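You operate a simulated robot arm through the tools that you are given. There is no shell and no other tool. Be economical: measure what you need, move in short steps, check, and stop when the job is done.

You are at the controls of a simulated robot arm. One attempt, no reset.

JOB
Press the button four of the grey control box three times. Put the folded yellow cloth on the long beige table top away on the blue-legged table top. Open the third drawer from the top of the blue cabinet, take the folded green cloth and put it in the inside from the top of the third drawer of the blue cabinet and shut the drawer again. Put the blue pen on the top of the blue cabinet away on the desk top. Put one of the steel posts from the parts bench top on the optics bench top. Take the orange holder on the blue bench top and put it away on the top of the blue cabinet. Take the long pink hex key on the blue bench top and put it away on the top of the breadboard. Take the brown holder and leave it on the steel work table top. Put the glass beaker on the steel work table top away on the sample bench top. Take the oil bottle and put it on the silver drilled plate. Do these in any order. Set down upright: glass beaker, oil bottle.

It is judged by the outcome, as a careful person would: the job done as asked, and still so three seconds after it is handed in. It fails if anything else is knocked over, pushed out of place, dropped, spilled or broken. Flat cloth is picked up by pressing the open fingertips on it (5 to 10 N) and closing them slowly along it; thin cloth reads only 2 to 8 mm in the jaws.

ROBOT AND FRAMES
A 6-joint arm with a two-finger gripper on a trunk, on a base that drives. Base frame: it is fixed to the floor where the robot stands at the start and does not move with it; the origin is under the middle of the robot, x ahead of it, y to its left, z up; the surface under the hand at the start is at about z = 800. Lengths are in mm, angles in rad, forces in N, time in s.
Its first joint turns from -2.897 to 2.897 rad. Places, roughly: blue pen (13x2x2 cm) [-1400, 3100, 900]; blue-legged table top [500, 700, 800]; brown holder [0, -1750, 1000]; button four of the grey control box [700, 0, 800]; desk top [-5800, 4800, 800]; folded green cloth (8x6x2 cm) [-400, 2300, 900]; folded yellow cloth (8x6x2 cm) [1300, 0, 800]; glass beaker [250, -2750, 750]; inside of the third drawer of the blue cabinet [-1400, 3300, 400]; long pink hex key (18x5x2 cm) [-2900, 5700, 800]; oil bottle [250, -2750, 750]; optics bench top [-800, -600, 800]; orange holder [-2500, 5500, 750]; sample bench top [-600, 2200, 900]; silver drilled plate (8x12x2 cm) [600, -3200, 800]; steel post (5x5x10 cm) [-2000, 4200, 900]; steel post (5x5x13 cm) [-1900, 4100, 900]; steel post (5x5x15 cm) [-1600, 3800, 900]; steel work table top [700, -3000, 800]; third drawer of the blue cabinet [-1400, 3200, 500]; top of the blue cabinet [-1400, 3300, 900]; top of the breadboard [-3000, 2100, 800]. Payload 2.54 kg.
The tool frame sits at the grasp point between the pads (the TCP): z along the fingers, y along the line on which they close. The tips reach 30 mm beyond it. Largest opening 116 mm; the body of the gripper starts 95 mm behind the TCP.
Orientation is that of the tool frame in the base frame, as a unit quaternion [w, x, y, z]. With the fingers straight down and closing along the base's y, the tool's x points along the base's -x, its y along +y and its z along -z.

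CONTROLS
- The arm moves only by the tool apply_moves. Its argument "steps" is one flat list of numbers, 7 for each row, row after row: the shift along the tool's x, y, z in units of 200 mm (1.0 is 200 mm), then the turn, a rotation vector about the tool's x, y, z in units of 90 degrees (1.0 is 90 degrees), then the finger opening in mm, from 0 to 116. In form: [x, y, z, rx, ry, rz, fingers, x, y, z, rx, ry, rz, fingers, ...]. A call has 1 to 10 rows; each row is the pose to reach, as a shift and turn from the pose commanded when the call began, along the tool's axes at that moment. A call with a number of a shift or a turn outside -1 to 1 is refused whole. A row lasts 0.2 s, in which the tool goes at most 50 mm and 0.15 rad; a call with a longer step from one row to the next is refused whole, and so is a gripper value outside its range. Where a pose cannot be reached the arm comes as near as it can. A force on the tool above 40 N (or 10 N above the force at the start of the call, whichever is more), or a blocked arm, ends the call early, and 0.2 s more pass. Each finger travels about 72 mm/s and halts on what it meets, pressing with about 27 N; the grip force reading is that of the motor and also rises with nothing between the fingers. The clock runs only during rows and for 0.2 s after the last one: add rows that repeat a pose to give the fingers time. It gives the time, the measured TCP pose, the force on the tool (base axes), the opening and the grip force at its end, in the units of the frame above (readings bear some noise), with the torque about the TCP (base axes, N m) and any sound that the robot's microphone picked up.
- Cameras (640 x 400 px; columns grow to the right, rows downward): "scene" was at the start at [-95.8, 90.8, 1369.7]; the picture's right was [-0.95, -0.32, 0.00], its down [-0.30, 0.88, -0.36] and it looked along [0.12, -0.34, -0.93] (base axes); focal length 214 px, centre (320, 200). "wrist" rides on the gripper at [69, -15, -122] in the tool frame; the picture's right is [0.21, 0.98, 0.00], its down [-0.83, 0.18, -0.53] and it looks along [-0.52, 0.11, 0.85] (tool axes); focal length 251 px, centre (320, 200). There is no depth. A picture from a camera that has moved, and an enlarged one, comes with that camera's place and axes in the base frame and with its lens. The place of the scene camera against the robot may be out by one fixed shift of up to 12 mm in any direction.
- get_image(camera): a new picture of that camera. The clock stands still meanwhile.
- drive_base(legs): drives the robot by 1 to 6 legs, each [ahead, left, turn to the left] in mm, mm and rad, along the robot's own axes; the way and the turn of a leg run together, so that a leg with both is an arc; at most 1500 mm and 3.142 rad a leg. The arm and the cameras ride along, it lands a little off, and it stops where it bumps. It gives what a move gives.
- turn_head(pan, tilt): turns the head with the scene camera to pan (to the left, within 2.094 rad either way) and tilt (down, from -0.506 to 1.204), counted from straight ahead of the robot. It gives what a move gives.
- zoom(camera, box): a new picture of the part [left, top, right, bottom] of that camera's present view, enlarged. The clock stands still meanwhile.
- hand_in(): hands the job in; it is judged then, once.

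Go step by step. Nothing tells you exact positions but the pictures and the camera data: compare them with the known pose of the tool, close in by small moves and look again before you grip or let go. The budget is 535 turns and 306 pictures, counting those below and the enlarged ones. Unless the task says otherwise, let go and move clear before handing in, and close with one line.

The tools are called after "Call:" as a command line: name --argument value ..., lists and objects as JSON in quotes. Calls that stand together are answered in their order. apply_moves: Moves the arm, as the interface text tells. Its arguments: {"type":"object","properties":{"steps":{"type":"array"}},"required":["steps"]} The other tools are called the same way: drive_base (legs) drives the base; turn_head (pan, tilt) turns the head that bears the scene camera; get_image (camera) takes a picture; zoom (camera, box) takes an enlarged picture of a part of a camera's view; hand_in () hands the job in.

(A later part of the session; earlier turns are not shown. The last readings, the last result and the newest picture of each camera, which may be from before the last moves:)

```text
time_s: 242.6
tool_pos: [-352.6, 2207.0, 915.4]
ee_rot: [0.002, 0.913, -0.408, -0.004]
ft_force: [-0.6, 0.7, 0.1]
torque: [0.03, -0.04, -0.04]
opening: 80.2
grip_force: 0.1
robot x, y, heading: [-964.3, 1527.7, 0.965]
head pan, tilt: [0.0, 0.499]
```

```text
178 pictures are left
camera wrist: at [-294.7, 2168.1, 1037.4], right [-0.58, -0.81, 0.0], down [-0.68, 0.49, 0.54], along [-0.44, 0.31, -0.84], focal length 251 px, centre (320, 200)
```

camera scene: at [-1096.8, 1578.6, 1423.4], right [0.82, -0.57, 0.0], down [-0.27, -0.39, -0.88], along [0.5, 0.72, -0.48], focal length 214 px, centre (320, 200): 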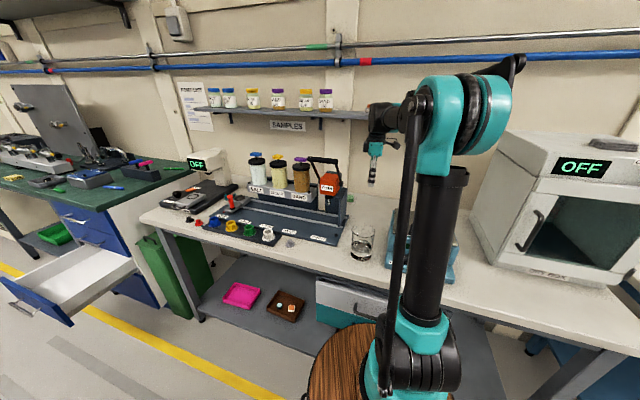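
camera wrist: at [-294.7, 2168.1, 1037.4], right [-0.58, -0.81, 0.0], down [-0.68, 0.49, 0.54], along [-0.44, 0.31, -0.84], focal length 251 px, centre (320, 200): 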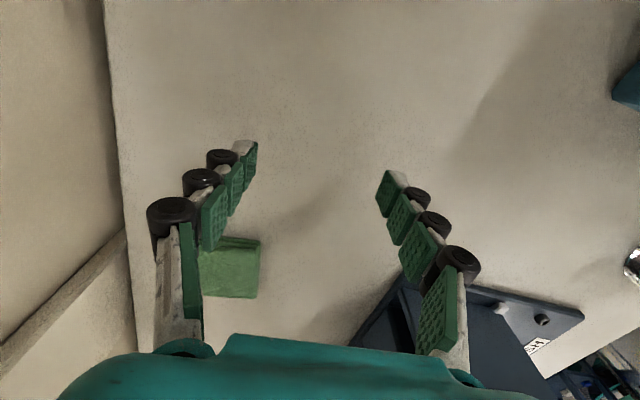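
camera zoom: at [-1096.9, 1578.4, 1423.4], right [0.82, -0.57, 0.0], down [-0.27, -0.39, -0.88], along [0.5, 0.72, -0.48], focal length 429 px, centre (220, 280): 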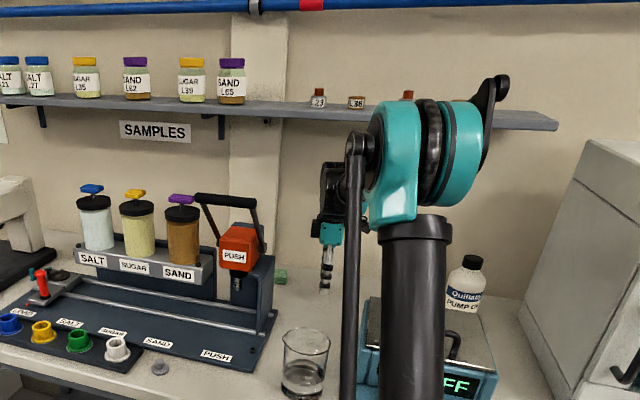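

The cloth is at tool (-110, -57). I slide over it at this height.

Call:
apply_moves --steps '[-0.13, -0.1, 0, 0, 0, 0, 80, -0.27, -0.2, 0, 0, 0, 0, 80, -0.41, -0.285, 0, 0, 0, 0, 80, -0.55, -0.285, 0, 0, 0, 0, 80]'

Call:
get_image --camera "wrist"

Call:
zoom --camera "scene" --box '[290, 60, 450, 260]'

```text
time_s: 243.6
tool_pos: [-381.5, 2328.6, 916.0]
ee_rot: [0.001, 0.913, -0.407, -0.003]
ft_force: [-0.3, -1.1, 0.8]
torque: [0.05, 0.02, -0.02]
opening: 80.2
grip_force: 0.1
robot x, y, heading: [-964.9, 1525.7, 0.961]
head pan, tilt: [0.0, 0.499]
```

```text
177 pictures are left
camera wrist: at [-323.1, 2287.8, 1037.0], right [-0.58, -0.81, 0.0], down [-0.68, 0.49, 0.54], along [-0.44, 0.31, -0.84], focal length 251 px, centre (320, 200)
```

wrist: 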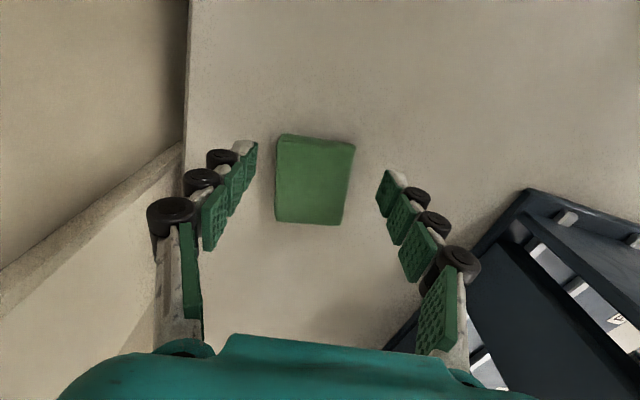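

```text
2.00 times, centred on (370, 160) of scene
camera zoom: at [-1096.5, 1578.6, 1423.4], right [0.82, -0.57, 0.0], down [-0.27, -0.39, -0.88], along [0.5, 0.72, -0.48], focal length 429 px, centre (220, 280)
```

zoom: 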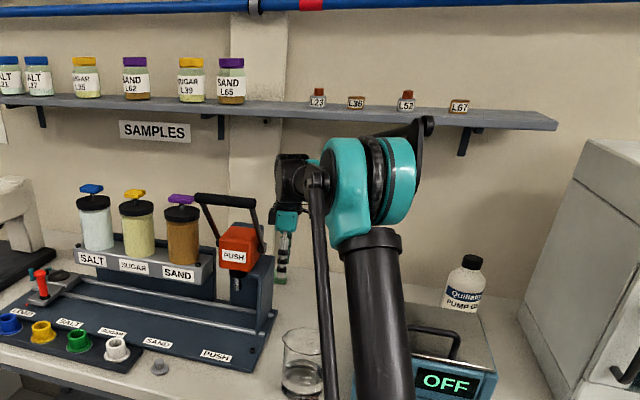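

Centred laterally; I shift 10 mm along x and descend to TCP 890, then close.

Call:
apply_moves --steps '[-0.05, 0, 0.05, 0, 0, 0, 80, -0.05, 0, 0.1, 0, 0, 0, 80, -0.05, 0, 0.125, 0, 0, 0, 80, -0.05, 0, 0.125, 0, 0, 0, 70, -0.05, 0, 0.125, 0, 0, 0, 60, -0.05, 0, 0.125, 0, 0, 0, 50, -0.05, 0, 0.125, 0, 0, 0, 40, -0.05, 0, 0.125, 0, 0, 0, 40]'

Call:
get_image --camera "wrist"

```text
time_s: 245.4
tool_pos: [-388.8, 2336.0, 891.2]
ee_rot: [0.001, 0.914, -0.406, -0.004]
ft_force: [0.3, 0.3, 3.4]
torque: [0.05, 0.07, 0.06]
opening: 53.7
grip_force: 26.8
robot x, y, heading: [-963.2, 1523.1, 0.967]
head pan, tilt: [0.0, 0.499]
```

```text
175 pictures are left
camera wrist: at [-331.9, 2295.3, 1012.4], right [-0.58, -0.81, 0.0], down [-0.68, 0.49, 0.54], along [-0.44, 0.31, -0.84], focal length 251 px, centre (320, 200)
```

wrist: 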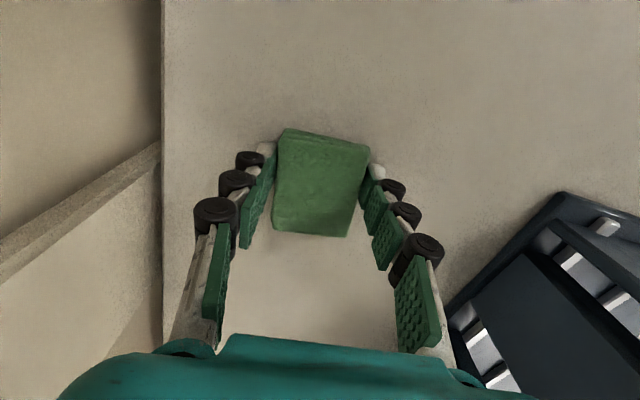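

Gripped at 54 mm. I lift 35 mm and retrace the way out.

Call:
apply_moves --steps '[0, 0, -0.08, 0, 0, 0, 40, 0, 0, -0.17, 0, 0, 0, 40, 0.15, 0, -0.17, 0, 0, 0, 40, 0.3, 0.05, -0.17, 0, 0, 0, 40, 0.45, 0.15, -0.17, 0, 0, 0, 40, 0.6, 0.28, -0.17, 0, 0, 0, 40]'

Call:
get_image --camera "wrist"

```text
time_s: 246.8
tool_pos: [-351.6, 2208.9, 923.1]
ee_rot: [0.001, 0.913, -0.407, -0.003]
ft_force: [0.0, 0.3, -0.8]
torque: [-0.07, 0.01, 0.0]
opening: 53.6
grip_force: 26.8
robot x, y, heading: [-963.9, 1523.6, 0.963]
head pan, tilt: [0.0, 0.499]
```

```text
174 pictures are left
camera wrist: at [-294.2, 2168.6, 1045.1], right [-0.58, -0.81, 0.0], down [-0.68, 0.49, 0.54], along [-0.44, 0.31, -0.84], focal length 251 px, centre (320, 200)
```

wrist: 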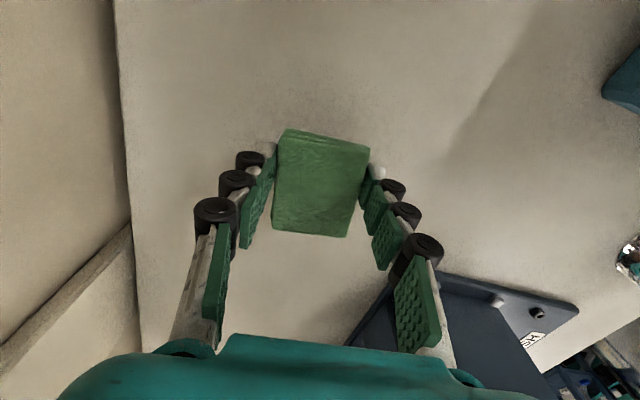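

Call:
apply_moves --steps '[0, 0.2, 0, 0, 0, 0, 40, 0, 0.4, 0, 0, 0, 0, 40, 0, 0.6, 0, 0, 0, 0, 40, 0, 0.6, -0.2, 0, 0, 0, 40, 0, 0.6, -0.4, 0, 0, 0, 40, 0, 0.6, -0.6, 0, 0, 0, 40, 0, 0.6, -0.8, 0, 0, 0, 40, 0, 0.6, -1, 0, 0, 0, 40]'

Call:
apply_moves --steps '[0, 0, -0.2, 0, 0, 0, 40, 0, 0, -0.4, 0, 0, 0, 40, 0, 0, -0.55, 0, 0, 0, 40, 0, 0.2, -0.55, 0, 0, 0, 40, 0, 0.4, -0.55, 0, 0, 0, 40, 0, 0.6, -0.55, 0, 0, 0, 40, 0, 0.8, -0.55, 0, 0, 0, 40]'

Call:
get_image --camera "scene"

```text
time_s: 248.6
tool_pos: [-439.3, 2130.8, 1124.5]
ee_rot: [0.001, 0.913, -0.407, -0.004]
ft_force: [1.2, 0.4, -0.8]
torque: [0.01, 0.0, 0.01]
opening: 53.2
grip_force: 27.1
robot x, y, heading: [-966.9, 1522.8, 0.968]
head pan, tilt: [0.0, 0.499]
```

```text
time_s: 250.2
tool_pos: [-557.8, 2022.8, 1236.6]
ee_rot: [0.001, 0.914, -0.406, -0.003]
ft_force: [0.5, 0.0, -0.2]
torque: [-0.05, 0.05, 0.02]
opening: 53.6
grip_force: 26.9
robot x, y, heading: [-961.9, 1524.1, 0.969]
head pan, tilt: [0.0, 0.499]
```

```text
173 pictures are left
camera scene: at [-1096.4, 1579.0, 1423.4], right [0.82, -0.57, 0.0], down [-0.27, -0.39, -0.88], along [0.5, 0.72, -0.48], focal length 214 px, centre (320, 200)
```

scene: 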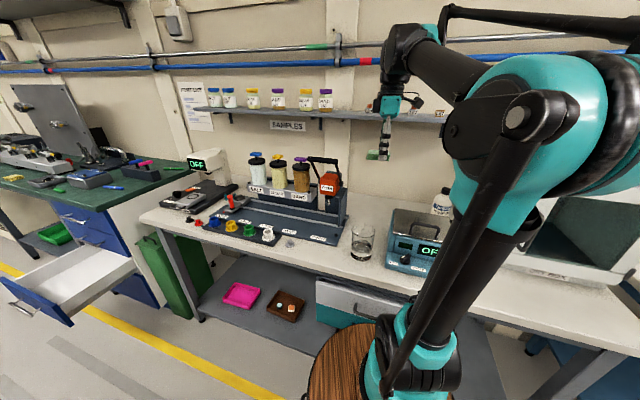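

The cloth is out and up. I drive back to the drawer, standing diagonal so it is about 830 mm ahead.

Call:
drive_base --legs '[[-220, 0, 0], [0, 0, 0.588], [847, 647, 0]]'

Call:
turn_head --pan 0.0 --tilt 0.8

Call:
get_image --camera "scene"

Call:
get_image --camera "wrist"

```text
time_s: 258.6
tool_pos: [-1645.1, 2846.0, 1236.9]
ee_rot: [0.002, 0.991, -0.131, -0.002]
ft_force: [0.6, 0.3, -0.5]
torque: [0.02, 0.02, 0.02]
opening: 53.2
grip_force: 26.4
robot x, y, heading: [-1718.5, 2207.2, 1.536]
head pan, tilt: [0.0, 0.499]
```

```text
time_s: 259.4
tool_pos: [-1644.8, 2845.6, 1237.1]
ee_rot: [0.003, 0.991, -0.132, -0.004]
ft_force: [-0.2, -0.2, -1.0]
torque: [-0.04, 0.01, 0.02]
opening: 53.5
grip_force: 26.8
robot x, y, heading: [-1711.0, 2208.4, 1.542]
head pan, tilt: [0.0, 0.799]
```

```text
172 pictures are left
camera scene: at [-1858.9, 2165.7, 1397.5], right [1.0, -0.03, 0.0], down [-0.02, -0.72, -0.7], along [0.02, 0.7, -0.72], focal length 214 px, centre (320, 200)
```

scene: 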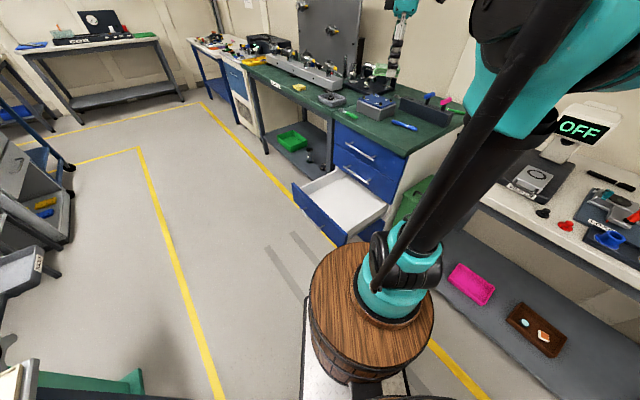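

```text
171 pictures are left
camera wrist: at [-1573.4, 2842.9, 1358.3], right [-0.05, -1.0, 0.0], down [-0.84, 0.04, 0.54], along [-0.54, 0.02, -0.84], focal length 251 px, centre (320, 200)
```

wrist: 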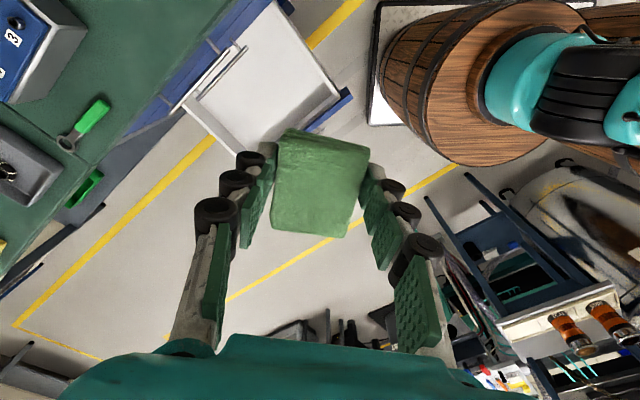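

The drawer interior spans about d 207–490, l -3675 to -3277. I move over its middle (-1740, 3027) and start down.

Call:
apply_moves --steps '[-0.14, -0.15, 0, 0, 0, 0, 40, -0.28, -0.3, 0, 0, 0, 0, 40, -0.42, -0.45, 0, 0, 0, 0, 40, -0.56, -0.6, 0, 0, 0, 0, 40, -0.693, -0.75, 0, 0, 0, 0, 40, -0.693, -0.75, 0.24, 0, 0, 0, 40, -0.693, -0.75, 0.48, 0, 0, 0, 40, -0.693, -0.75, 0.72, 0, 0, 0, 40, -0.693, -0.75, 0.95, 0, 0, 0, 40]'

Call:
apply_moves --steps '[0, 0, 0.24, 0, 0, 0, 40, 0, 0, 0.48, 0, 0, 0, 40, 0, 0, 0.72, 0, 0, 0, 40, 0, 0, 0.95, 0, 0, 0, 40]'

Call:
get_image --camera "wrist"

Call:
get_image --camera "scene"

```text
time_s: 261.4
tool_pos: [-1741.9, 3025.8, 1046.6]
ee_rot: [0.003, 0.991, -0.132, -0.003]
ft_force: [-0.3, -0.4, 0.6]
torque: [-0.03, 0.01, 0.01]
opening: 53.1
grip_force: 26.4
robot x, y, heading: [-1716.4, 2206.7, 1.54]
head pan, tilt: [0.0, 0.799]
```

```text
time_s: 262.4
tool_pos: [-1742.4, 3025.1, 857.0]
ee_rot: [0.002, 0.991, -0.132, -0.003]
ft_force: [-0.4, -0.3, -0.1]
torque: [0.05, -0.01, -0.03]
opening: 53.7
grip_force: 27.1
robot x, y, heading: [-1717.0, 2209.7, 1.536]
head pan, tilt: [0.0, 0.799]
```

```text
170 pictures are left
camera wrist: at [-1671.3, 3022.5, 978.7], right [-0.05, -1.0, 0.0], down [-0.84, 0.04, 0.54], along [-0.54, 0.02, -0.84], focal length 251 px, centre (320, 200)
```

wrist: 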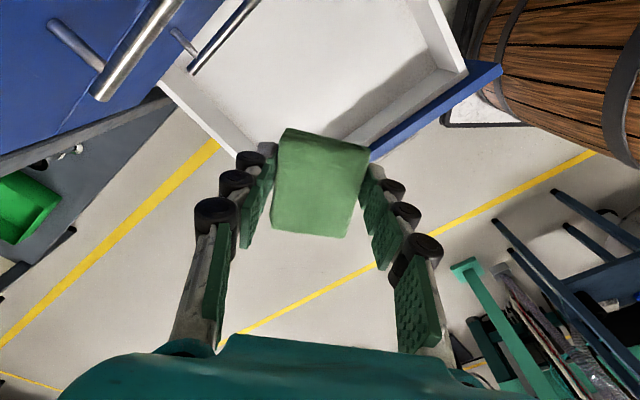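

```text
169 pictures are left
camera scene: at [-1858.9, 2165.6, 1397.4], right [1.0, -0.03, 0.0], down [-0.02, -0.72, -0.7], along [0.02, 0.7, -0.72], focal length 214 px, centre (320, 200)
```

scene: 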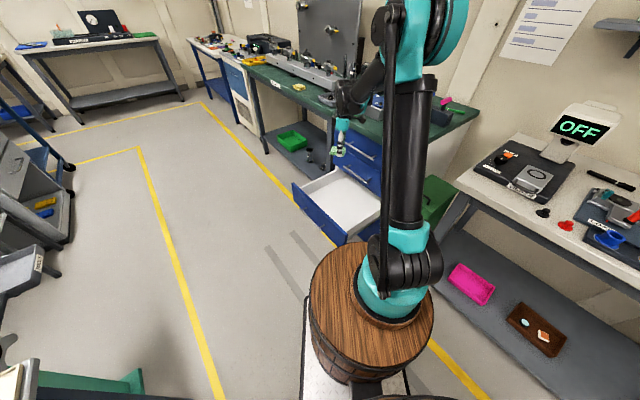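

The landing point is well inside the drawer. I continue down.

Call:
apply_moves --steps '[0, 0, 0.24, 0, 0, 0, 40, 0, 0, 0.48, 0, 0, 0, 40, 0, 0, 0.72, 0, 0, 0, 40, 0, 0, 0.95, 0, 0, 0, 40]'

Call:
get_image --camera "wrist"

```text
time_s: 263.4
tool_pos: [-1743.7, 3024.9, 666.8]
ee_rot: [0.002, 0.991, -0.132, -0.003]
ft_force: [0.6, -0.4, -0.7]
torque: [0.0, 0.02, 0.03]
opening: 53.5
grip_force: 26.7
robot x, y, heading: [-1711.4, 2209.1, 1.537]
head pan, tilt: [0.0, 0.799]
```

```text
168 pictures are left
camera wrist: at [-1672.6, 3022.6, 788.7], right [-0.05, -1.0, 0.0], down [-0.84, 0.04, 0.54], along [-0.54, 0.02, -0.84], focal length 251 px, centre (320, 200)
```

wrist: 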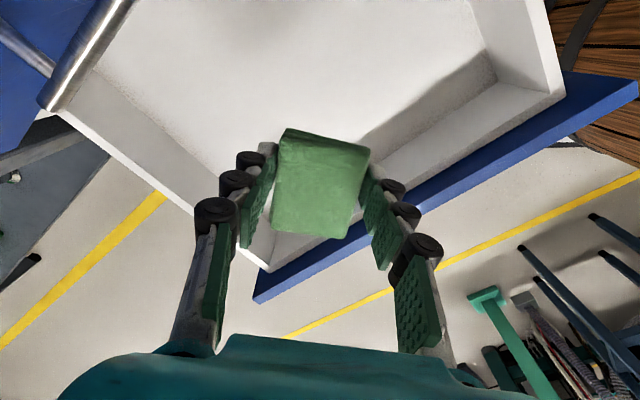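

Call:
apply_moves --steps '[0, 0, 0.24, 0, 0, 0, 40, 0, 0, 0.48, 0, 0, 0, 40, 0, 0, 0.7, 0, 0, 0, 40, 0, 0, 0.85, 0, 0, 0, 40, 0, 0, 0.93, 0, 0, 0, 40]'

Call:
get_image --camera "wrist"

```text
time_s: 264.6
tool_pos: [-1744.0, 3024.0, 479.7]
ee_rot: [0.003, 0.991, -0.132, -0.003]
ft_force: [0.6, 0.0, -1.0]
torque: [0.0, 0.04, 0.04]
opening: 53.3
grip_force: 26.7
robot x, y, heading: [-1714.6, 2203.4, 1.543]
head pan, tilt: [0.0, 0.799]
```

```text
167 pictures are left
camera wrist: at [-1673.2, 3021.5, 601.7], right [-0.05, -1.0, 0.0], down [-0.84, 0.04, 0.54], along [-0.54, 0.02, -0.84], focal length 251 px, centre (320, 200)
```

wrist: 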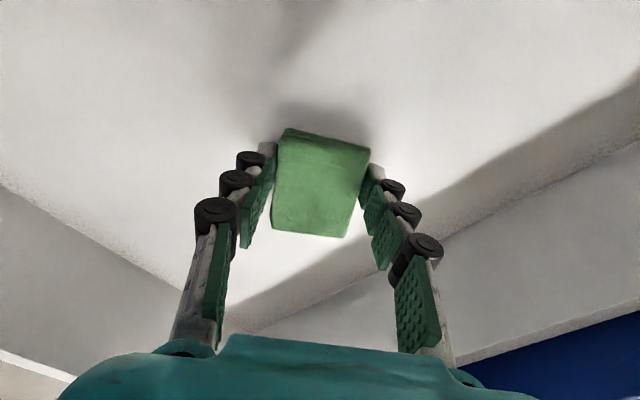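

Nearly at the drawer floor. I go down in small steps.

Call:
apply_moves --steps '[0, 0, 0.03, 0, 0, 0, 40, 0, 0, 0.06, 0, 0, 0, 40, 0, 0, 0.09, 0, 0, 0, 40, 0, 0, 0.12, 0, 0, 0, 40]'

```text
time_s: 265.3
tool_pos: [-1743.9, 3024.9, 468.7]
ee_rot: [0.001, 0.991, -0.132, -0.004]
ft_force: [-0.1, 0.7, 24.0]
torque: [0.4, -0.27, 0.0]
opening: 53.4
grip_force: 27.6
robot x, y, heading: [-1714.3, 2209.3, 1.543]
head pan, tilt: [0.0, 0.799]
stopped in row 3: the force on the tool passed its limit at 71 N (the readings are from after the stop); the commanded pose is now the measured one
```

Floor touched (z about 440). I open and lift out.

Call:
apply_moves --steps '[0, 0, -0.01, 0, 0, 0, 58, 0, 0, -0.01, 0, 0, 0, 70, 0, 0, -0.01, 0, 0, 0, 80, 0, 0, -0.02, 0, 0, 0, 80, 0, 0, -0.2, 0, 0, 0, 80, 0, 0, -0.42, 0, 0, 0, 80, 0, 0, -0.64, 0, 0, 0, 80, 0, 0, -0.86, 0, 0, 0, 80]'

Call:
get_image --camera "wrist"

```text
time_s: 267.1
tool_pos: [-1743.8, 3025.4, 640.7]
ee_rot: [0.001, 0.991, -0.133, -0.003]
ft_force: [-0.2, 0.9, 0.3]
torque: [-0.02, -0.01, 0.01]
opening: 80.2
grip_force: 0.0
robot x, y, heading: [-1713.0, 2204.0, 1.535]
head pan, tilt: [0.0, 0.799]
```

```text
166 pictures are left
camera wrist: at [-1671.6, 3022.7, 762.1], right [-0.05, -1.0, 0.0], down [-0.84, 0.04, 0.54], along [-0.54, 0.02, -0.84], focal length 251 px, centre (320, 200)
```

wrist: 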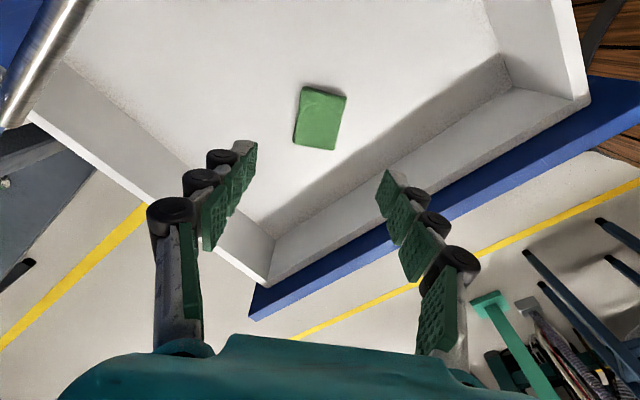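

The cloth lies in the drawer. Now I prepare to shut it the same way: raise, back the base to the former pose, and pitch the tool to grip the bar again.

Call:
apply_moves --steps '[0, 0, -0.2, 0, 0, 0, 80, 0, 0, -0.4, 0, 0, 0, 80, 0, 0, -0.6, 0, 0, 0.08, 80, 0, 0, -0.8, 0, 0, 0.16, 80, 0, 0, -1, 0, 0, 0.24, 80, 0, 0, -1, 0, 0, 0.32, 80, 0, 0, -1, 0, 0, 0.4, 80]'

Call:
drive_base --legs '[[-187, 101, 0.012]]'

Call:
apply_moves --steps '[0, 0, 0, 0.09, 0, 0, 70, 0, 0, 0, 0.18, 0, 0, 60, 0, 0, 0, 0.27, 0, 0, 60, 0, 0, 0, 0.36, 0, 0, 60, 0, 0, 0, 0.43, 0, 0, 60, 0, 0, 0, 0.5, 0, 0, 60]'

Call:
get_image --camera "wrist"

```text
time_s: 268.7
tool_pos: [-1742.5, 3025.3, 839.8]
ee_rot: [0.002, 0.901, -0.433, -0.003]
ft_force: [0.3, 0.4, 0.6]
torque: [-0.02, 0.0, 0.01]
opening: 80.0
grip_force: 0.0
robot x, y, heading: [-1718.0, 2208.0, 1.538]
head pan, tilt: [0.0, 0.799]
```

```text
time_s: 270.3
tool_pos: [-1856.5, 2839.7, 841.4]
ee_rot: [0.002, 0.905, -0.426, -0.003]
ft_force: [0.4, -0.7, 0.8]
torque: [-0.01, 0.04, 0.01]
opening: 80.0
grip_force: 0.1
robot x, y, heading: [-1822.7, 2019.1, 1.547]
head pan, tilt: [0.0, 0.799]
```

```text
time_s: 271.7
tool_pos: [-1857.1, 2838.8, 841.4]
ee_rot: [-0.344, 0.836, -0.396, 0.161]
ft_force: [-0.2, 0.7, 0.2]
torque: [-0.04, -0.02, -0.01]
opening: 60.0
grip_force: 0.1
robot x, y, heading: [-1822.7, 2020.3, 1.551]
head pan, tilt: [0.0, 0.799]
```

```text
165 pictures are left
camera wrist: at [-1870.8, 2739.4, 938.3], right [-0.4, -0.61, -0.69], down [-0.91, 0.32, 0.25], along [0.06, 0.73, -0.68], focal length 251 px, centre (320, 200)
```

wrist: 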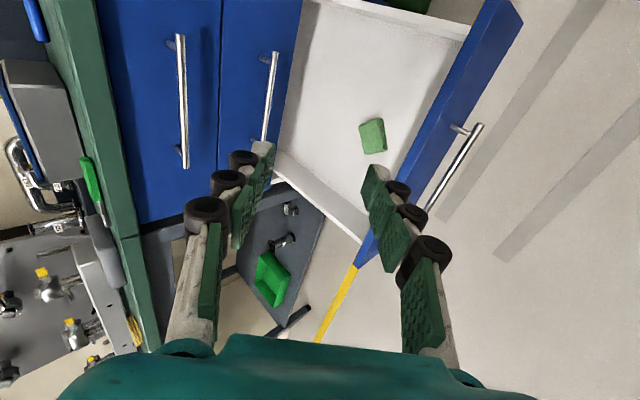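

Same orientation as before. I go down to the pre-grip point in front of the bar.

Call:
apply_moves --steps '[-0.1, 0.15, 0.1, 0, 0, 0, 60, -0.2, 0.3, 0.2, 0, 0, 0, 60, -0.3, 0.45, 0.3, 0, 0, 0, 60, -0.41, 0.61, 0.43, 0, 0, 0, 60]'

Call:
apply_moves --steps '[0, 0.15, 0.1, 0, 0, 0, 60, 0, 0.3, 0.2, 0, 0, 0, 60, 0, 0.45, 0.3, 0, 0, 0, 60, 0, 0.61, 0.43, 0, 0, 0, 60]'

Call:
get_image --camera "wrist"

```text
time_s: 272.7
tool_pos: [-1929.8, 2885.9, 695.0]
ee_rot: [-0.344, 0.836, -0.396, 0.161]
ft_force: [0.0, -1.1, 0.3]
torque: [0.02, -0.02, 0.01]
opening: 60.0
grip_force: 0.0
robot x, y, heading: [-1822.8, 2021.5, 1.55]
head pan, tilt: [0.0, 0.799]
```

```text
time_s: 273.7
tool_pos: [-1951.8, 2870.1, 546.8]
ee_rot: [-0.344, 0.836, -0.395, 0.161]
ft_force: [-1.0, 0.3, 1.0]
torque: [0.01, 0.01, 0.03]
opening: 59.9
grip_force: 0.0
robot x, y, heading: [-1821.3, 2019.8, 1.549]
head pan, tilt: [0.0, 0.799]
```

```text
164 pictures are left
camera wrist: at [-1965.7, 2769.5, 645.1], right [-0.4, -0.61, -0.69], down [-0.91, 0.32, 0.25], along [0.06, 0.73, -0.68], focal length 251 px, centre (320, 200)
```

wrist: 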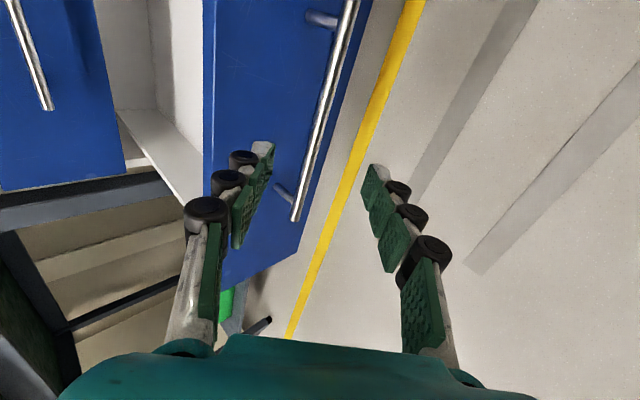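

Aligned as before. I advance 87 mm and close on the bar.

Call:
apply_moves --steps '[0, 0, 0.18, 0, 0, 0, 60, 0, 0, 0.34, 0, 0, 0, 56, 0, 0, 0.435, 0, 0, 0, 50, 0, 0, 0.435, 0, 0, 0, 38, 0, 0, 0.435, 0, 0, 0, 26, 0, 0, 0.435, 0, 0, 0, 14, 0, 0, 0.435, 0, 0, 0, 4, 0, 0, 0.435, 0, 0, 0, 2]'

Call:
get_image --camera "wrist"

```text
time_s: 275.5
tool_pos: [-1903.5, 2909.3, 485.9]
ee_rot: [-0.344, 0.836, -0.396, 0.161]
ft_force: [0.1, -0.7, 11.2]
torque: [0.52, 0.35, -0.62]
opening: 11.2
grip_force: 38.1
robot x, y, heading: [-1822.0, 2023.9, 1.552]
head pan, tilt: [0.0, 0.799]
```

```text
163 pictures are left
camera wrist: at [-1917.4, 2808.5, 583.9], right [-0.4, -0.61, -0.69], down [-0.91, 0.32, 0.26], along [0.06, 0.73, -0.68], focal length 251 px, centre (320, 200)
```

wrist: 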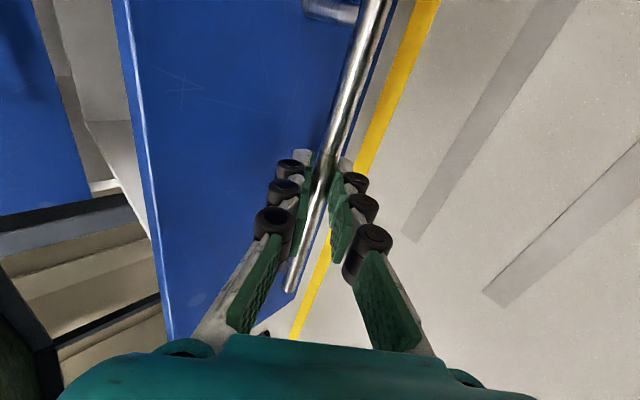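

Gripped. I push the drawer shut by driving the base towards the cabinet, first about 300 mm.

Call:
drive_base --legs '[[178, -242, 0]]'

Call:
get_image --camera "wrist"

```text
time_s: 277.6
tool_pos: [-1653.8, 3083.4, 486.6]
ee_rot: [-0.344, 0.836, -0.397, 0.161]
ft_force: [-17.1, 22.8, -0.4]
torque: [0.69, 0.5, -0.35]
opening: 11.1
grip_force: 38.9
robot x, y, heading: [-1573.5, 2197.8, 1.547]
head pan, tilt: [0.0, 0.799]
```

```text
162 pictures are left
camera wrist: at [-1669.0, 2982.5, 583.1], right [-0.4, -0.61, -0.69], down [-0.91, 0.32, 0.26], along [0.06, 0.73, -0.68], focal length 251 px, centre (320, 200)
```

wrist: 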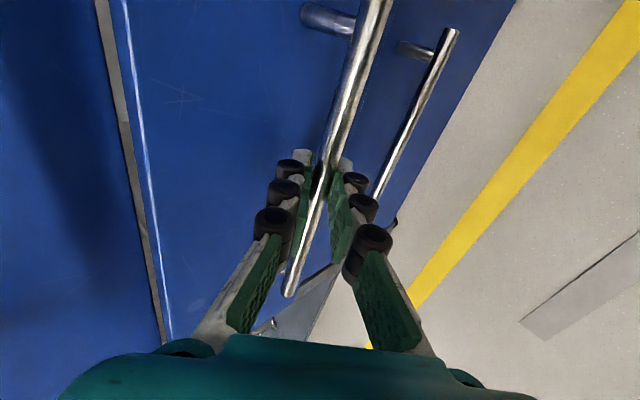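

About 18 mm remain. I push it home with the arm.

Call:
apply_moves --steps '[-0.01, -0.03, 0.03, 0, 0, 0, 2, -0.015, -0.05, 0.05, 0, 0, 0, 2, -0.015, -0.07, 0.07, 0, 0, 0, 2]'

Call:
get_image --camera "wrist"

```text
time_s: 278.4
tool_pos: [-1641.5, 3096.7, 485.0]
ee_rot: [-0.344, 0.836, -0.396, 0.161]
ft_force: [10.0, -28.3, 1.3]
torque: [0.32, 0.29, -0.78]
opening: 11.2
grip_force: 37.8
robot x, y, heading: [-1571.7, 2196.8, 1.544]
head pan, tilt: [0.0, 0.799]
```

```text
161 pictures are left
camera wrist: at [-1655.6, 2996.4, 583.0], right [-0.4, -0.61, -0.69], down [-0.91, 0.32, 0.26], along [0.06, 0.73, -0.68], focal length 251 px, centre (320, 200)
```

wrist: 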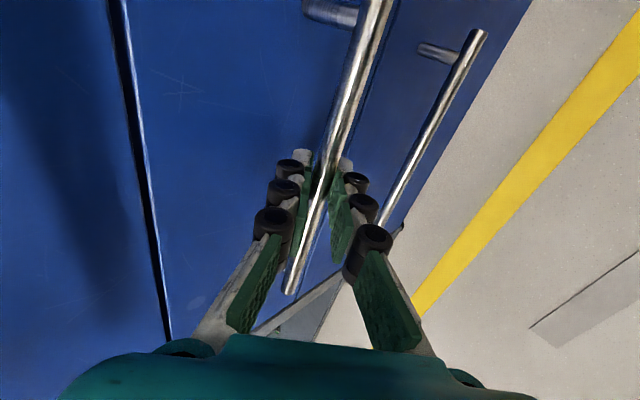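

Flush as at the start. I release and withdraw, then check the drawer.

Call:
apply_moves --steps '[0, 0, 0, 0, 0, 0, 14, 0, 0, 0, 0, 0, 0, 28, 0, 0, 0, 0, 0, 0, 44, 0, 0, 0, 0, 0, 0, 60, 0, 0, -0.1, 0, 0, 0, 60, 0, 0, -0.25, 0, 0, 0, 60, 0, 0, -0.45, 0, 0, 0, 60, 0, -0.1, -0.62, 0, 0, 0, 60]'

Call:
get_image --camera "wrist"

```text
time_s: 280.2
tool_pos: [-1695.8, 3052.2, 588.6]
ee_rot: [-0.344, 0.836, -0.396, 0.161]
ft_force: [-0.3, 1.1, 0.5]
torque: [-0.01, 0.0, 0.0]
opening: 60.0
grip_force: 0.0
robot x, y, heading: [-1573.3, 2195.5, 1.546]
head pan, tilt: [0.0, 0.799]
```

```text
160 pictures are left
camera wrist: at [-1710.9, 2950.8, 685.5], right [-0.4, -0.61, -0.69], down [-0.91, 0.32, 0.26], along [0.06, 0.73, -0.68], focal length 251 px, centre (320, 200)
```

wrist: 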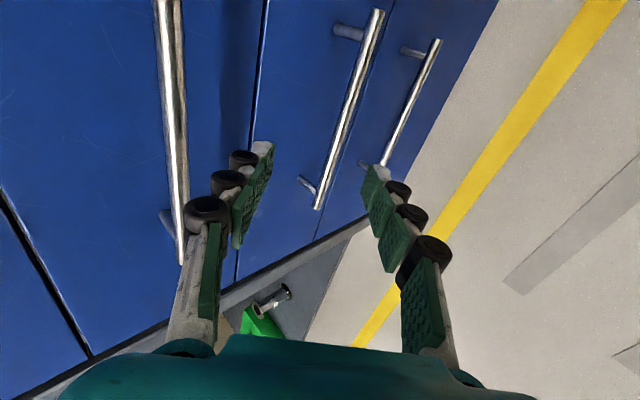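

The drawer is shut. Next the blue pen on the cabinet top. I raise the hand and set the tool vertical.

Call:
apply_moves --steps '[0, -0.14, -0.16, 0, 0, 0, 60, 0, -0.28, -0.32, 0, 0, 0, 60, 0, -0.42, -0.48, 0, 0, 0, 60, 0, -0.56, -0.64, 0, 0, 0, 60, 0, -0.7, -0.8, 0, 0, 0, 60]'

Call:
apply_moves --steps '[0, -0.14, -0.16, -0.09, 0, 0, 60, 0, -0.28, -0.32, -0.18, 0, 0, 60, 0, -0.42, -0.48, -0.27, 0, 0, 60, 0, -0.56, -0.64, -0.36, 0, 0, 60, 0, -0.7, -0.8, -0.43, 0, 0, 60, 0, -0.84, -0.96, -0.5, 0, 0, 60]'

Call:
drive_base --legs '[[0, 0, -0.93], [0, 660, 0]]'

Call:
turn_head --pan 0.1 --tilt 0.8

Call:
get_image --camera "scene"

Call:
get_image --camera "wrist"

```text
time_s: 281.4
tool_pos: [-1704.9, 3044.0, 800.9]
ee_rot: [-0.344, 0.836, -0.396, 0.161]
ft_force: [0.3, -0.4, -0.5]
torque: [0.0, -0.03, -0.08]
opening: 60.1
grip_force: 0.1
robot x, y, heading: [-1570.5, 2197.5, 1.549]
head pan, tilt: [0.0, 0.799]
```

```text
time_s: 282.8
tool_pos: [-1717.2, 3033.7, 1054.8]
ee_rot: [0.003, 0.904, -0.428, -0.003]
ft_force: [-0.4, 0.3, -0.3]
torque: [0.0, -0.03, 0.02]
opening: 60.0
grip_force: 0.0
robot x, y, heading: [-1570.6, 2198.9, 1.551]
head pan, tilt: [0.0, 0.799]
```

```text
time_s: 285.2
tool_pos: [-1062.6, 2879.0, 1055.9]
ee_rot: [0.001, -0.662, 0.749, 0.011]
ft_force: [-7.1, 3.5, -0.5]
torque: [-0.19, -0.22, 0.07]
opening: 55.4
grip_force: 0.1
robot x, y, heading: [-1569.8, 2195.2, 0.726]
head pan, tilt: [0.0, 0.799]
stopped in leg 1: the force on the tool passed its limit at 102 N (the readings are from after the stop); the commanded pose is now the measured one
```

```text
time_s: 285.9
tool_pos: [-1061.5, 2878.6, 1056.8]
ee_rot: [0.003, -0.662, 0.749, 0.01]
ft_force: [-8.2, 10.0, 2.5]
torque: [-0.44, -0.41, 0.25]
opening: 54.6
grip_force: 0.0
robot x, y, heading: [-1574.9, 2195.3, 0.729]
head pan, tilt: [0.099, 0.799]
```

```text
159 pictures are left
camera scene: at [-1702.1, 2281.5, 1397.3], right [0.73, -0.68, 0.0], down [-0.49, -0.53, -0.7], along [0.47, 0.51, -0.72], focal length 214 px, centre (320, 200)
```

scene: 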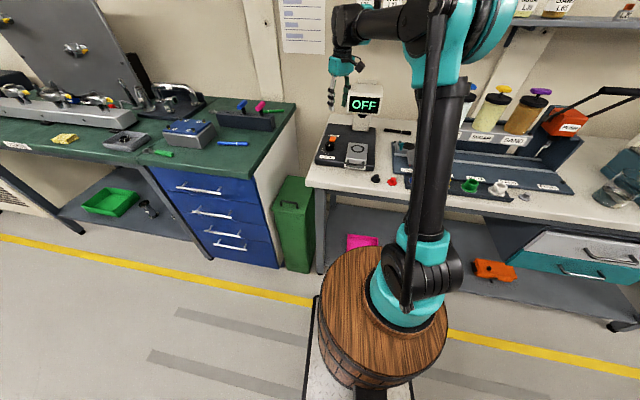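

```text
158 pictures are left
camera wrist: at [-1054.9, 2806.4, 1177.2], right [-1.0, -0.09, 0.01], down [-0.07, 0.83, 0.55], along [-0.06, 0.55, -0.83], focal length 251 px, centre (320, 200)
```

wrist: 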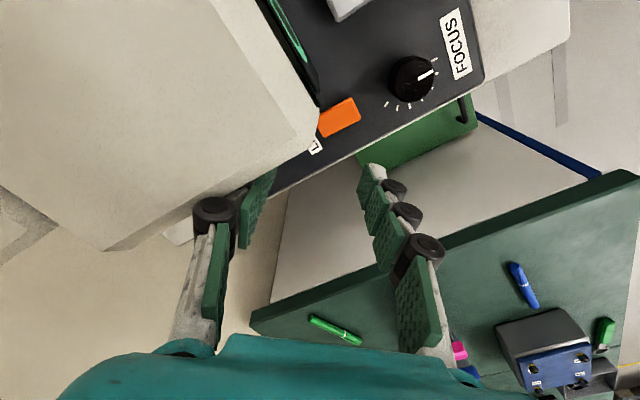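

The swing touched the white microscope head on the sample bench. I turn back left to get off it and then check whether it moved.

Call:
drive_base --legs '[[0, 0, 0.25]]'

Call:
zoom --camera "scene" --box '[340, 60, 500, 200]'

```text
time_s: 287.2
tool_pos: [-1247.6, 2984.0, 1057.2]
ee_rot: [0.0, 0.751, -0.661, -0.01]
ft_force: [0.1, -1.1, 0.0]
torque: [0.02, -0.04, 0.01]
opening: 59.8
grip_force: 0.1
robot x, y, heading: [-1575.0, 2195.9, 0.98]
head pan, tilt: [0.099, 0.799]
```

```text
2.86 times, centred on (420, 130) of scene
camera zoom: at [-1720.4, 2244.6, 1397.4], right [0.88, -0.47, 0.0], down [-0.34, -0.63, -0.7], along [0.33, 0.61, -0.72], focal length 613 px, centre (34, 400)
```

zoom: 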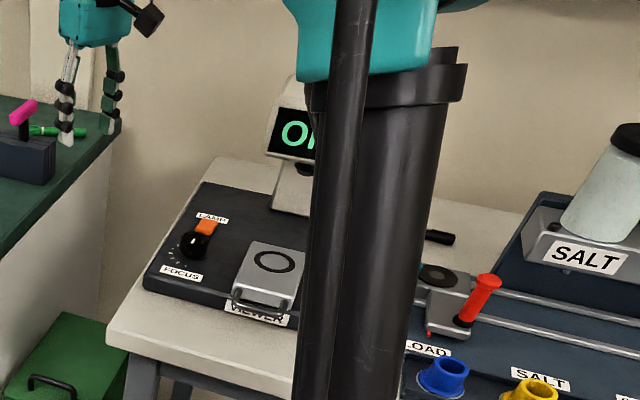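

The viewer device still stands in its place. I raise the hand high, then turn and strafe to the cabinet.

Call:
apply_moves --steps '[0, 0, -0.24, 0, 0, 0, 60, 0, 0, -0.48, 0, 0, 0, 60, 0, 0, -0.72, 0, 0, 0, 60, 0, 0, -0.95, 0, 0, 0, 60]'

Call:
drive_base --legs '[[-150, 620, 0], [0, 0, -0.36]]'

Call:
get_image --camera "scene"

Call:
get_image --camera "wrist"

```text
time_s: 288.2
tool_pos: [-1243.7, 2980.6, 1245.3]
ee_rot: [-0.001, 0.751, -0.661, -0.01]
ft_force: [-0.3, -0.3, 0.5]
torque: [0.01, 0.02, -0.02]
opening: 59.9
grip_force: 0.1
robot x, y, heading: [-1573.9, 2193.8, 0.98]
head pan, tilt: [0.099, 0.799]
```

```text
time_s: 291.1
tool_pos: [-1756.3, 3175.4, 1245.7]
ee_rot: [0.0, 0.766, -0.642, -0.012]
ft_force: [0.0, 0.0, -0.1]
torque: [0.02, 0.02, 0.0]
opening: 60.0
grip_force: 0.0
robot x, y, heading: [-2046.9, 2377.2, 1.025]
head pan, tilt: [0.099, 0.799]
stopped in leg 1: the robot was blocked; the commanded pose is now the measured one
```

```text
156 pictures are left
camera scene: at [-2194.7, 2416.3, 1397.4], right [0.9, -0.43, 0.0], down [-0.31, -0.65, -0.7], along [0.3, 0.63, -0.72], focal length 214 px, centre (320, 200)
```

scene: 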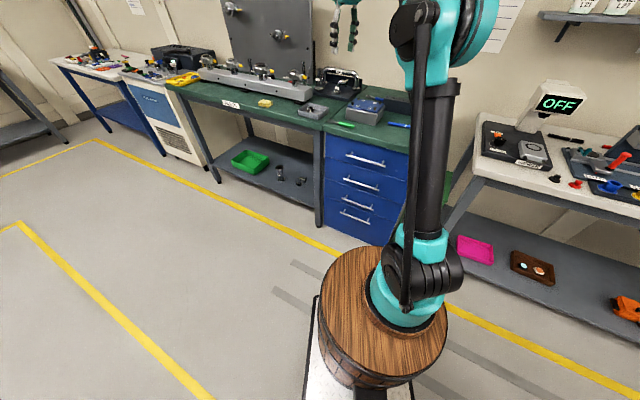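

```text
155 pictures are left
camera wrist: at [-1727.0, 3108.7, 1366.8], right [-0.92, -0.38, 0.01], down [-0.31, 0.77, 0.55], along [-0.22, 0.51, -0.83], focal length 251 px, centre (320, 200)
```

wrist: 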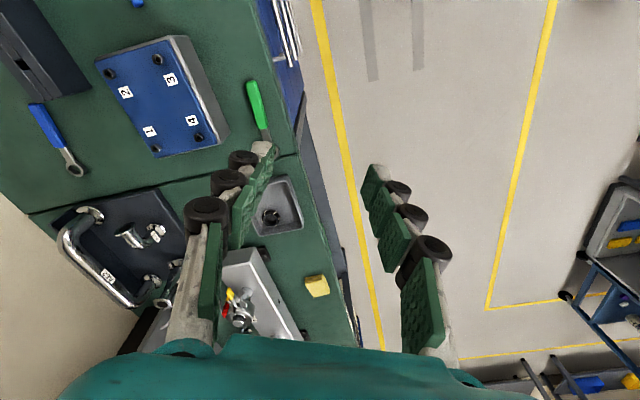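

The base touched behind again (I drifted back across the aisle). I move toward the cabinet, then turn and strafe.

Call:
drive_base --legs '[[275, -120, 0], [0, 0, -0.41], [0, 250, 0]]'

Call:
get_image --camera "scene"

Call:
get_image --camera "wrist"

```text
time_s: 295.8
tool_pos: [-1365.2, 3374.7, 1245.8]
ee_rot: [0.003, -0.622, 0.783, 0.01]
ft_force: [0.7, 0.3, 0.9]
torque: [0.0, 0.02, 0.01]
opening: 60.2
grip_force: 0.1
robot x, y, heading: [-1944.6, 2753.2, 0.624]
head pan, tilt: [0.099, 0.799]
```

```text
154 pictures are left
camera scene: at [-2063.3, 2850.7, 1397.4], right [0.66, -0.75, 0.0], down [-0.54, -0.47, -0.7], along [0.52, 0.46, -0.72], focal length 214 px, centre (320, 200)
```

scene: 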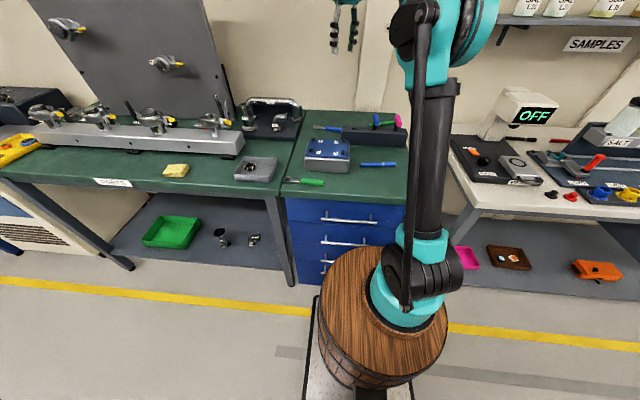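

```text
153 pictures are left
camera wrist: at [-1364.4, 3301.4, 1366.9], right [-1.0, 0.01, 0.01], down [0.01, 0.83, 0.55], along [0.0, 0.55, -0.83], focal length 251 px, centre (320, 200)
```

wrist: 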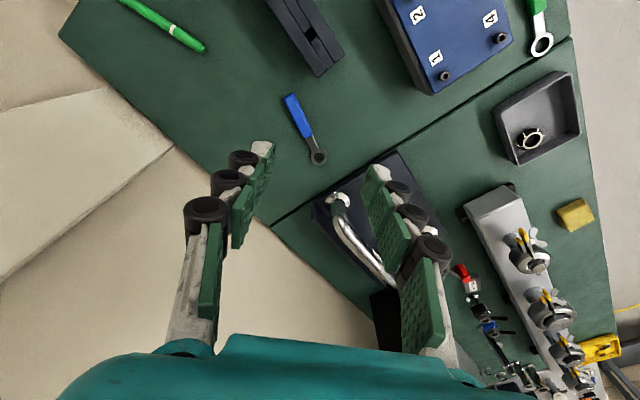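

The pen is at about (-1374, 3144), lying along the bench direction. I straighten the tool, turn it and move above the pen.

Call:
apply_moves --steps '[0, 0, 0, 0.0076, 0.011, 0, 60]'

Call:
apply_moves --steps '[0.15, -0.03, 0.05, 0, 0, -0.06, 60, 0.3, -0.06, 0.1, 0, 0, -0.12, 60, 0.45, -0.08, 0.15, 0, 0, -0.18, 60, 0.6, -0.11, 0.2, 0, 0, -0.25, 60, 0.78, -0.15, 0.3, 0, 0, -0.32, 60]'

Call:
get_image --camera "wrist"

```text
time_s: 296.2
tool_pos: [-1363.7, 3374.8, 1246.3]
ee_rot: [0.001, -0.622, 0.783, -0.001]
ft_force: [-0.1, 0.5, 0.1]
torque: [0.02, -0.02, -0.03]
opening: 60.1
grip_force: 0.0
robot x, y, heading: [-1944.0, 2752.9, 0.622]
head pan, tilt: [0.099, 0.799]
```

```text
time_s: 297.4
tool_pos: [-1369.8, 3216.0, 1185.2]
ee_rot: [0.001, 0.798, -0.602, 0.0]
ft_force: [0.6, -0.5, 0.3]
torque: [-0.02, 0.02, -0.02]
opening: 59.9
grip_force: 0.1
robot x, y, heading: [-1945.7, 2751.5, 0.625]
head pan, tilt: [0.099, 0.799]
```

```text
152 pictures are left
camera wrist: at [-1337.0, 3153.4, 1307.7], right [-0.88, -0.47, 0.0], down [-0.4, 0.74, 0.53], along [-0.25, 0.47, -0.85], focal length 251 px, centre (320, 200)
```

wrist: 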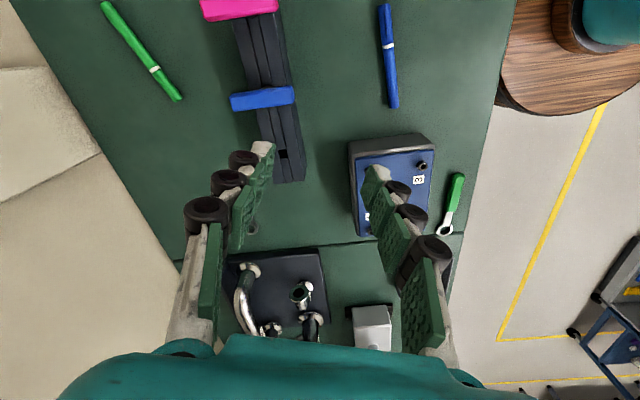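

From the wrist camera the pen's centre is at about (-1425, 3123, 910). I move above it and finish turning the tool.

Call:
apply_moves --steps '[0.09, 0.1, 0.1, 0, 0, -0.07, 60, 0.18, 0.2, 0.25, 0, 0, -0.14, 60, 0.28, 0.3, 0.4, 0, 0, -0.22, 60, 0.37, 0.39, 0.55, 0, 0, -0.29, 60, 0.37, 0.39, 0.75, 0, 0, -0.29, 60, 0.37, 0.39, 0.9, 0, 0, -0.29, 50]'

Call:
get_image --camera "wrist"

```text
time_s: 298.8
tool_pos: [-1425.3, 3124.5, 1007.3]
ee_rot: [-0.001, 0.913, -0.408, 0.0]
ft_force: [-0.6, 0.0, 0.4]
torque: [0.02, -0.01, 0.0]
opening: 50.1
grip_force: 0.0
robot x, y, heading: [-1943.6, 2750.9, 0.625]
head pan, tilt: [0.099, 0.799]
```

```text
151 pictures are left
camera wrist: at [-1368.5, 3082.4, 1128.5], right [-0.58, -0.81, 0.0], down [-0.69, 0.49, 0.53], along [-0.43, 0.31, -0.84], focal length 251 px, centre (320, 200)
```

wrist: 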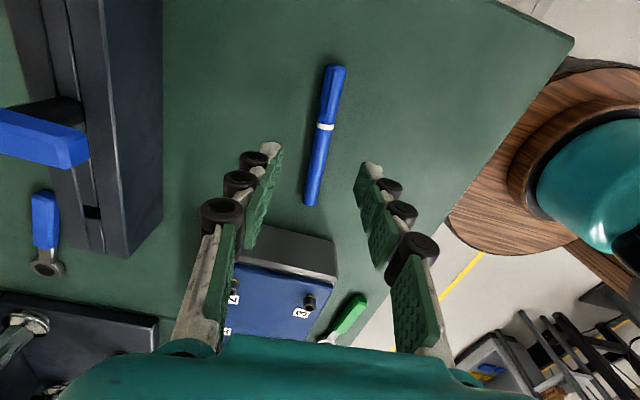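

The pen is centred and parallel to the pads. I descend to 945, then feel for the surface.

Call:
apply_moves --steps '[0.01, 0.012, 0.15, 0, 0, 0, 50, 0.01, 0.012, 0.3, 0, 0, 0, 50, 0.01, 0.012, 0.34, 0, 0, 0, 50]'

Call:
apply_moves --steps '[0, 0, 0.01, 0, 0, 0, 50, 0, 0, 0.02, 0, 0, 0, 50, 0, 0, 0.03, 0, 0, 0, 50, 0, 0, 0.04, 0, 0, 0, 50, 0, 0, 0.05, 0, 0, 0, 50]'

Call:
get_image --camera "wrist"

```text
time_s: 299.6
tool_pos: [-1424.6, 3120.7, 938.1]
ee_rot: [0.0, 0.913, -0.408, -0.001]
ft_force: [-0.6, -0.6, -0.1]
torque: [0.01, 0.0, 0.01]
opening: 49.8
grip_force: 0.0
robot x, y, heading: [-1947.9, 2748.5, 0.626]
head pan, tilt: [0.099, 0.799]
```

```text
time_s: 300.8
tool_pos: [-1425.9, 3120.4, 929.1]
ee_rot: [0.0, 0.913, -0.409, 0.0]
ft_force: [-0.8, -0.2, 14.3]
torque: [-0.03, 0.0, -0.02]
opening: 50.6
grip_force: 0.5
robot x, y, heading: [-1951.1, 2749.2, 0.621]
head pan, tilt: [0.099, 0.799]
```

```text
150 pictures are left
camera wrist: at [-1368.7, 3079.0, 1050.9], right [-0.58, -0.81, 0.0], down [-0.69, 0.49, 0.53], along [-0.43, 0.31, -0.85], focal length 251 px, centre (320, 200)
```

wrist: 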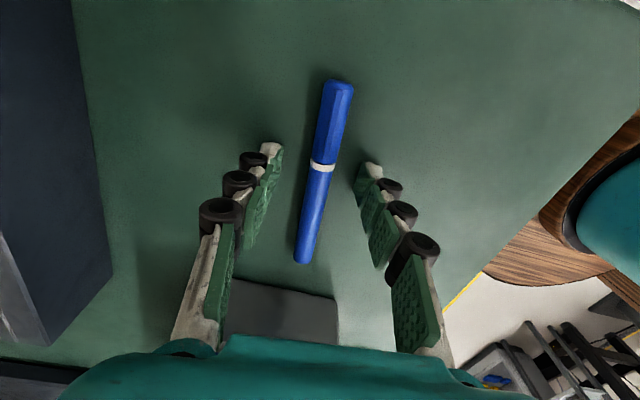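

The cabinet top is at about z 902. I rise 4 mm and close on the pen.

Call:
apply_moves --steps '[0, 0, -0.022, 0, 0, 0, 50, 0, 0, -0.022, 0, 0, 0, 40, 0, 0, -0.022, 0, 0, 0, 30, 0, 0, -0.022, 0, 0, 0, 20, 0, 0, -0.022, 0, 0, 0, 10, 0, 0, -0.022, 0, 0, 0, 3, 0, 0, -0.022, 0, 0, 0, 2]'

Call:
apply_moves --steps '[0, 0, -0.1, 0, 0, 0, 2, 0, 0, -0.3, 0, 0, 0, 2, 0, 0, -0.5, 0, 0, 0, 2, 0, 0, -0.7, 0, 0, 0, 2, 0, 0, -0.9, 0, 0, 0, 2]'

Call:
get_image --camera "wrist"

```text
time_s: 302.4
tool_pos: [-1425.1, 3120.0, 932.7]
ee_rot: [0.0, 0.913, -0.408, 0.0]
ft_force: [0.6, 0.4, 0.0]
torque: [-0.01, 0.0, 0.02]
opening: 14.5
grip_force: 26.9
robot x, y, heading: [-1942.7, 2757.0, 0.621]
head pan, tilt: [0.099, 0.799]
```

```text
time_s: 303.6
tool_pos: [-1425.4, 3119.4, 1113.0]
ee_rot: [-0.001, 0.913, -0.408, -0.001]
ft_force: [0.6, 0.2, -0.3]
torque: [-0.01, -0.04, -0.03]
opening: 14.8
grip_force: 26.8
robot x, y, heading: [-1944.9, 2750.2, 0.619]
head pan, tilt: [0.099, 0.799]
```

```text
149 pictures are left
camera wrist: at [-1368.3, 3078.6, 1234.7], right [-0.58, -0.81, 0.0], down [-0.69, 0.49, 0.53], along [-0.43, 0.31, -0.84], focal length 251 px, centre (320, 200)
```

wrist: 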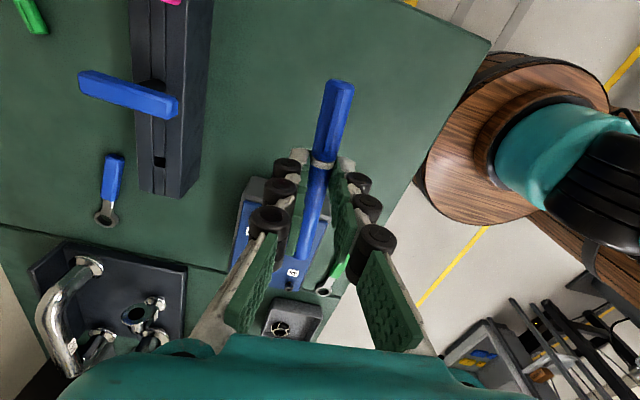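

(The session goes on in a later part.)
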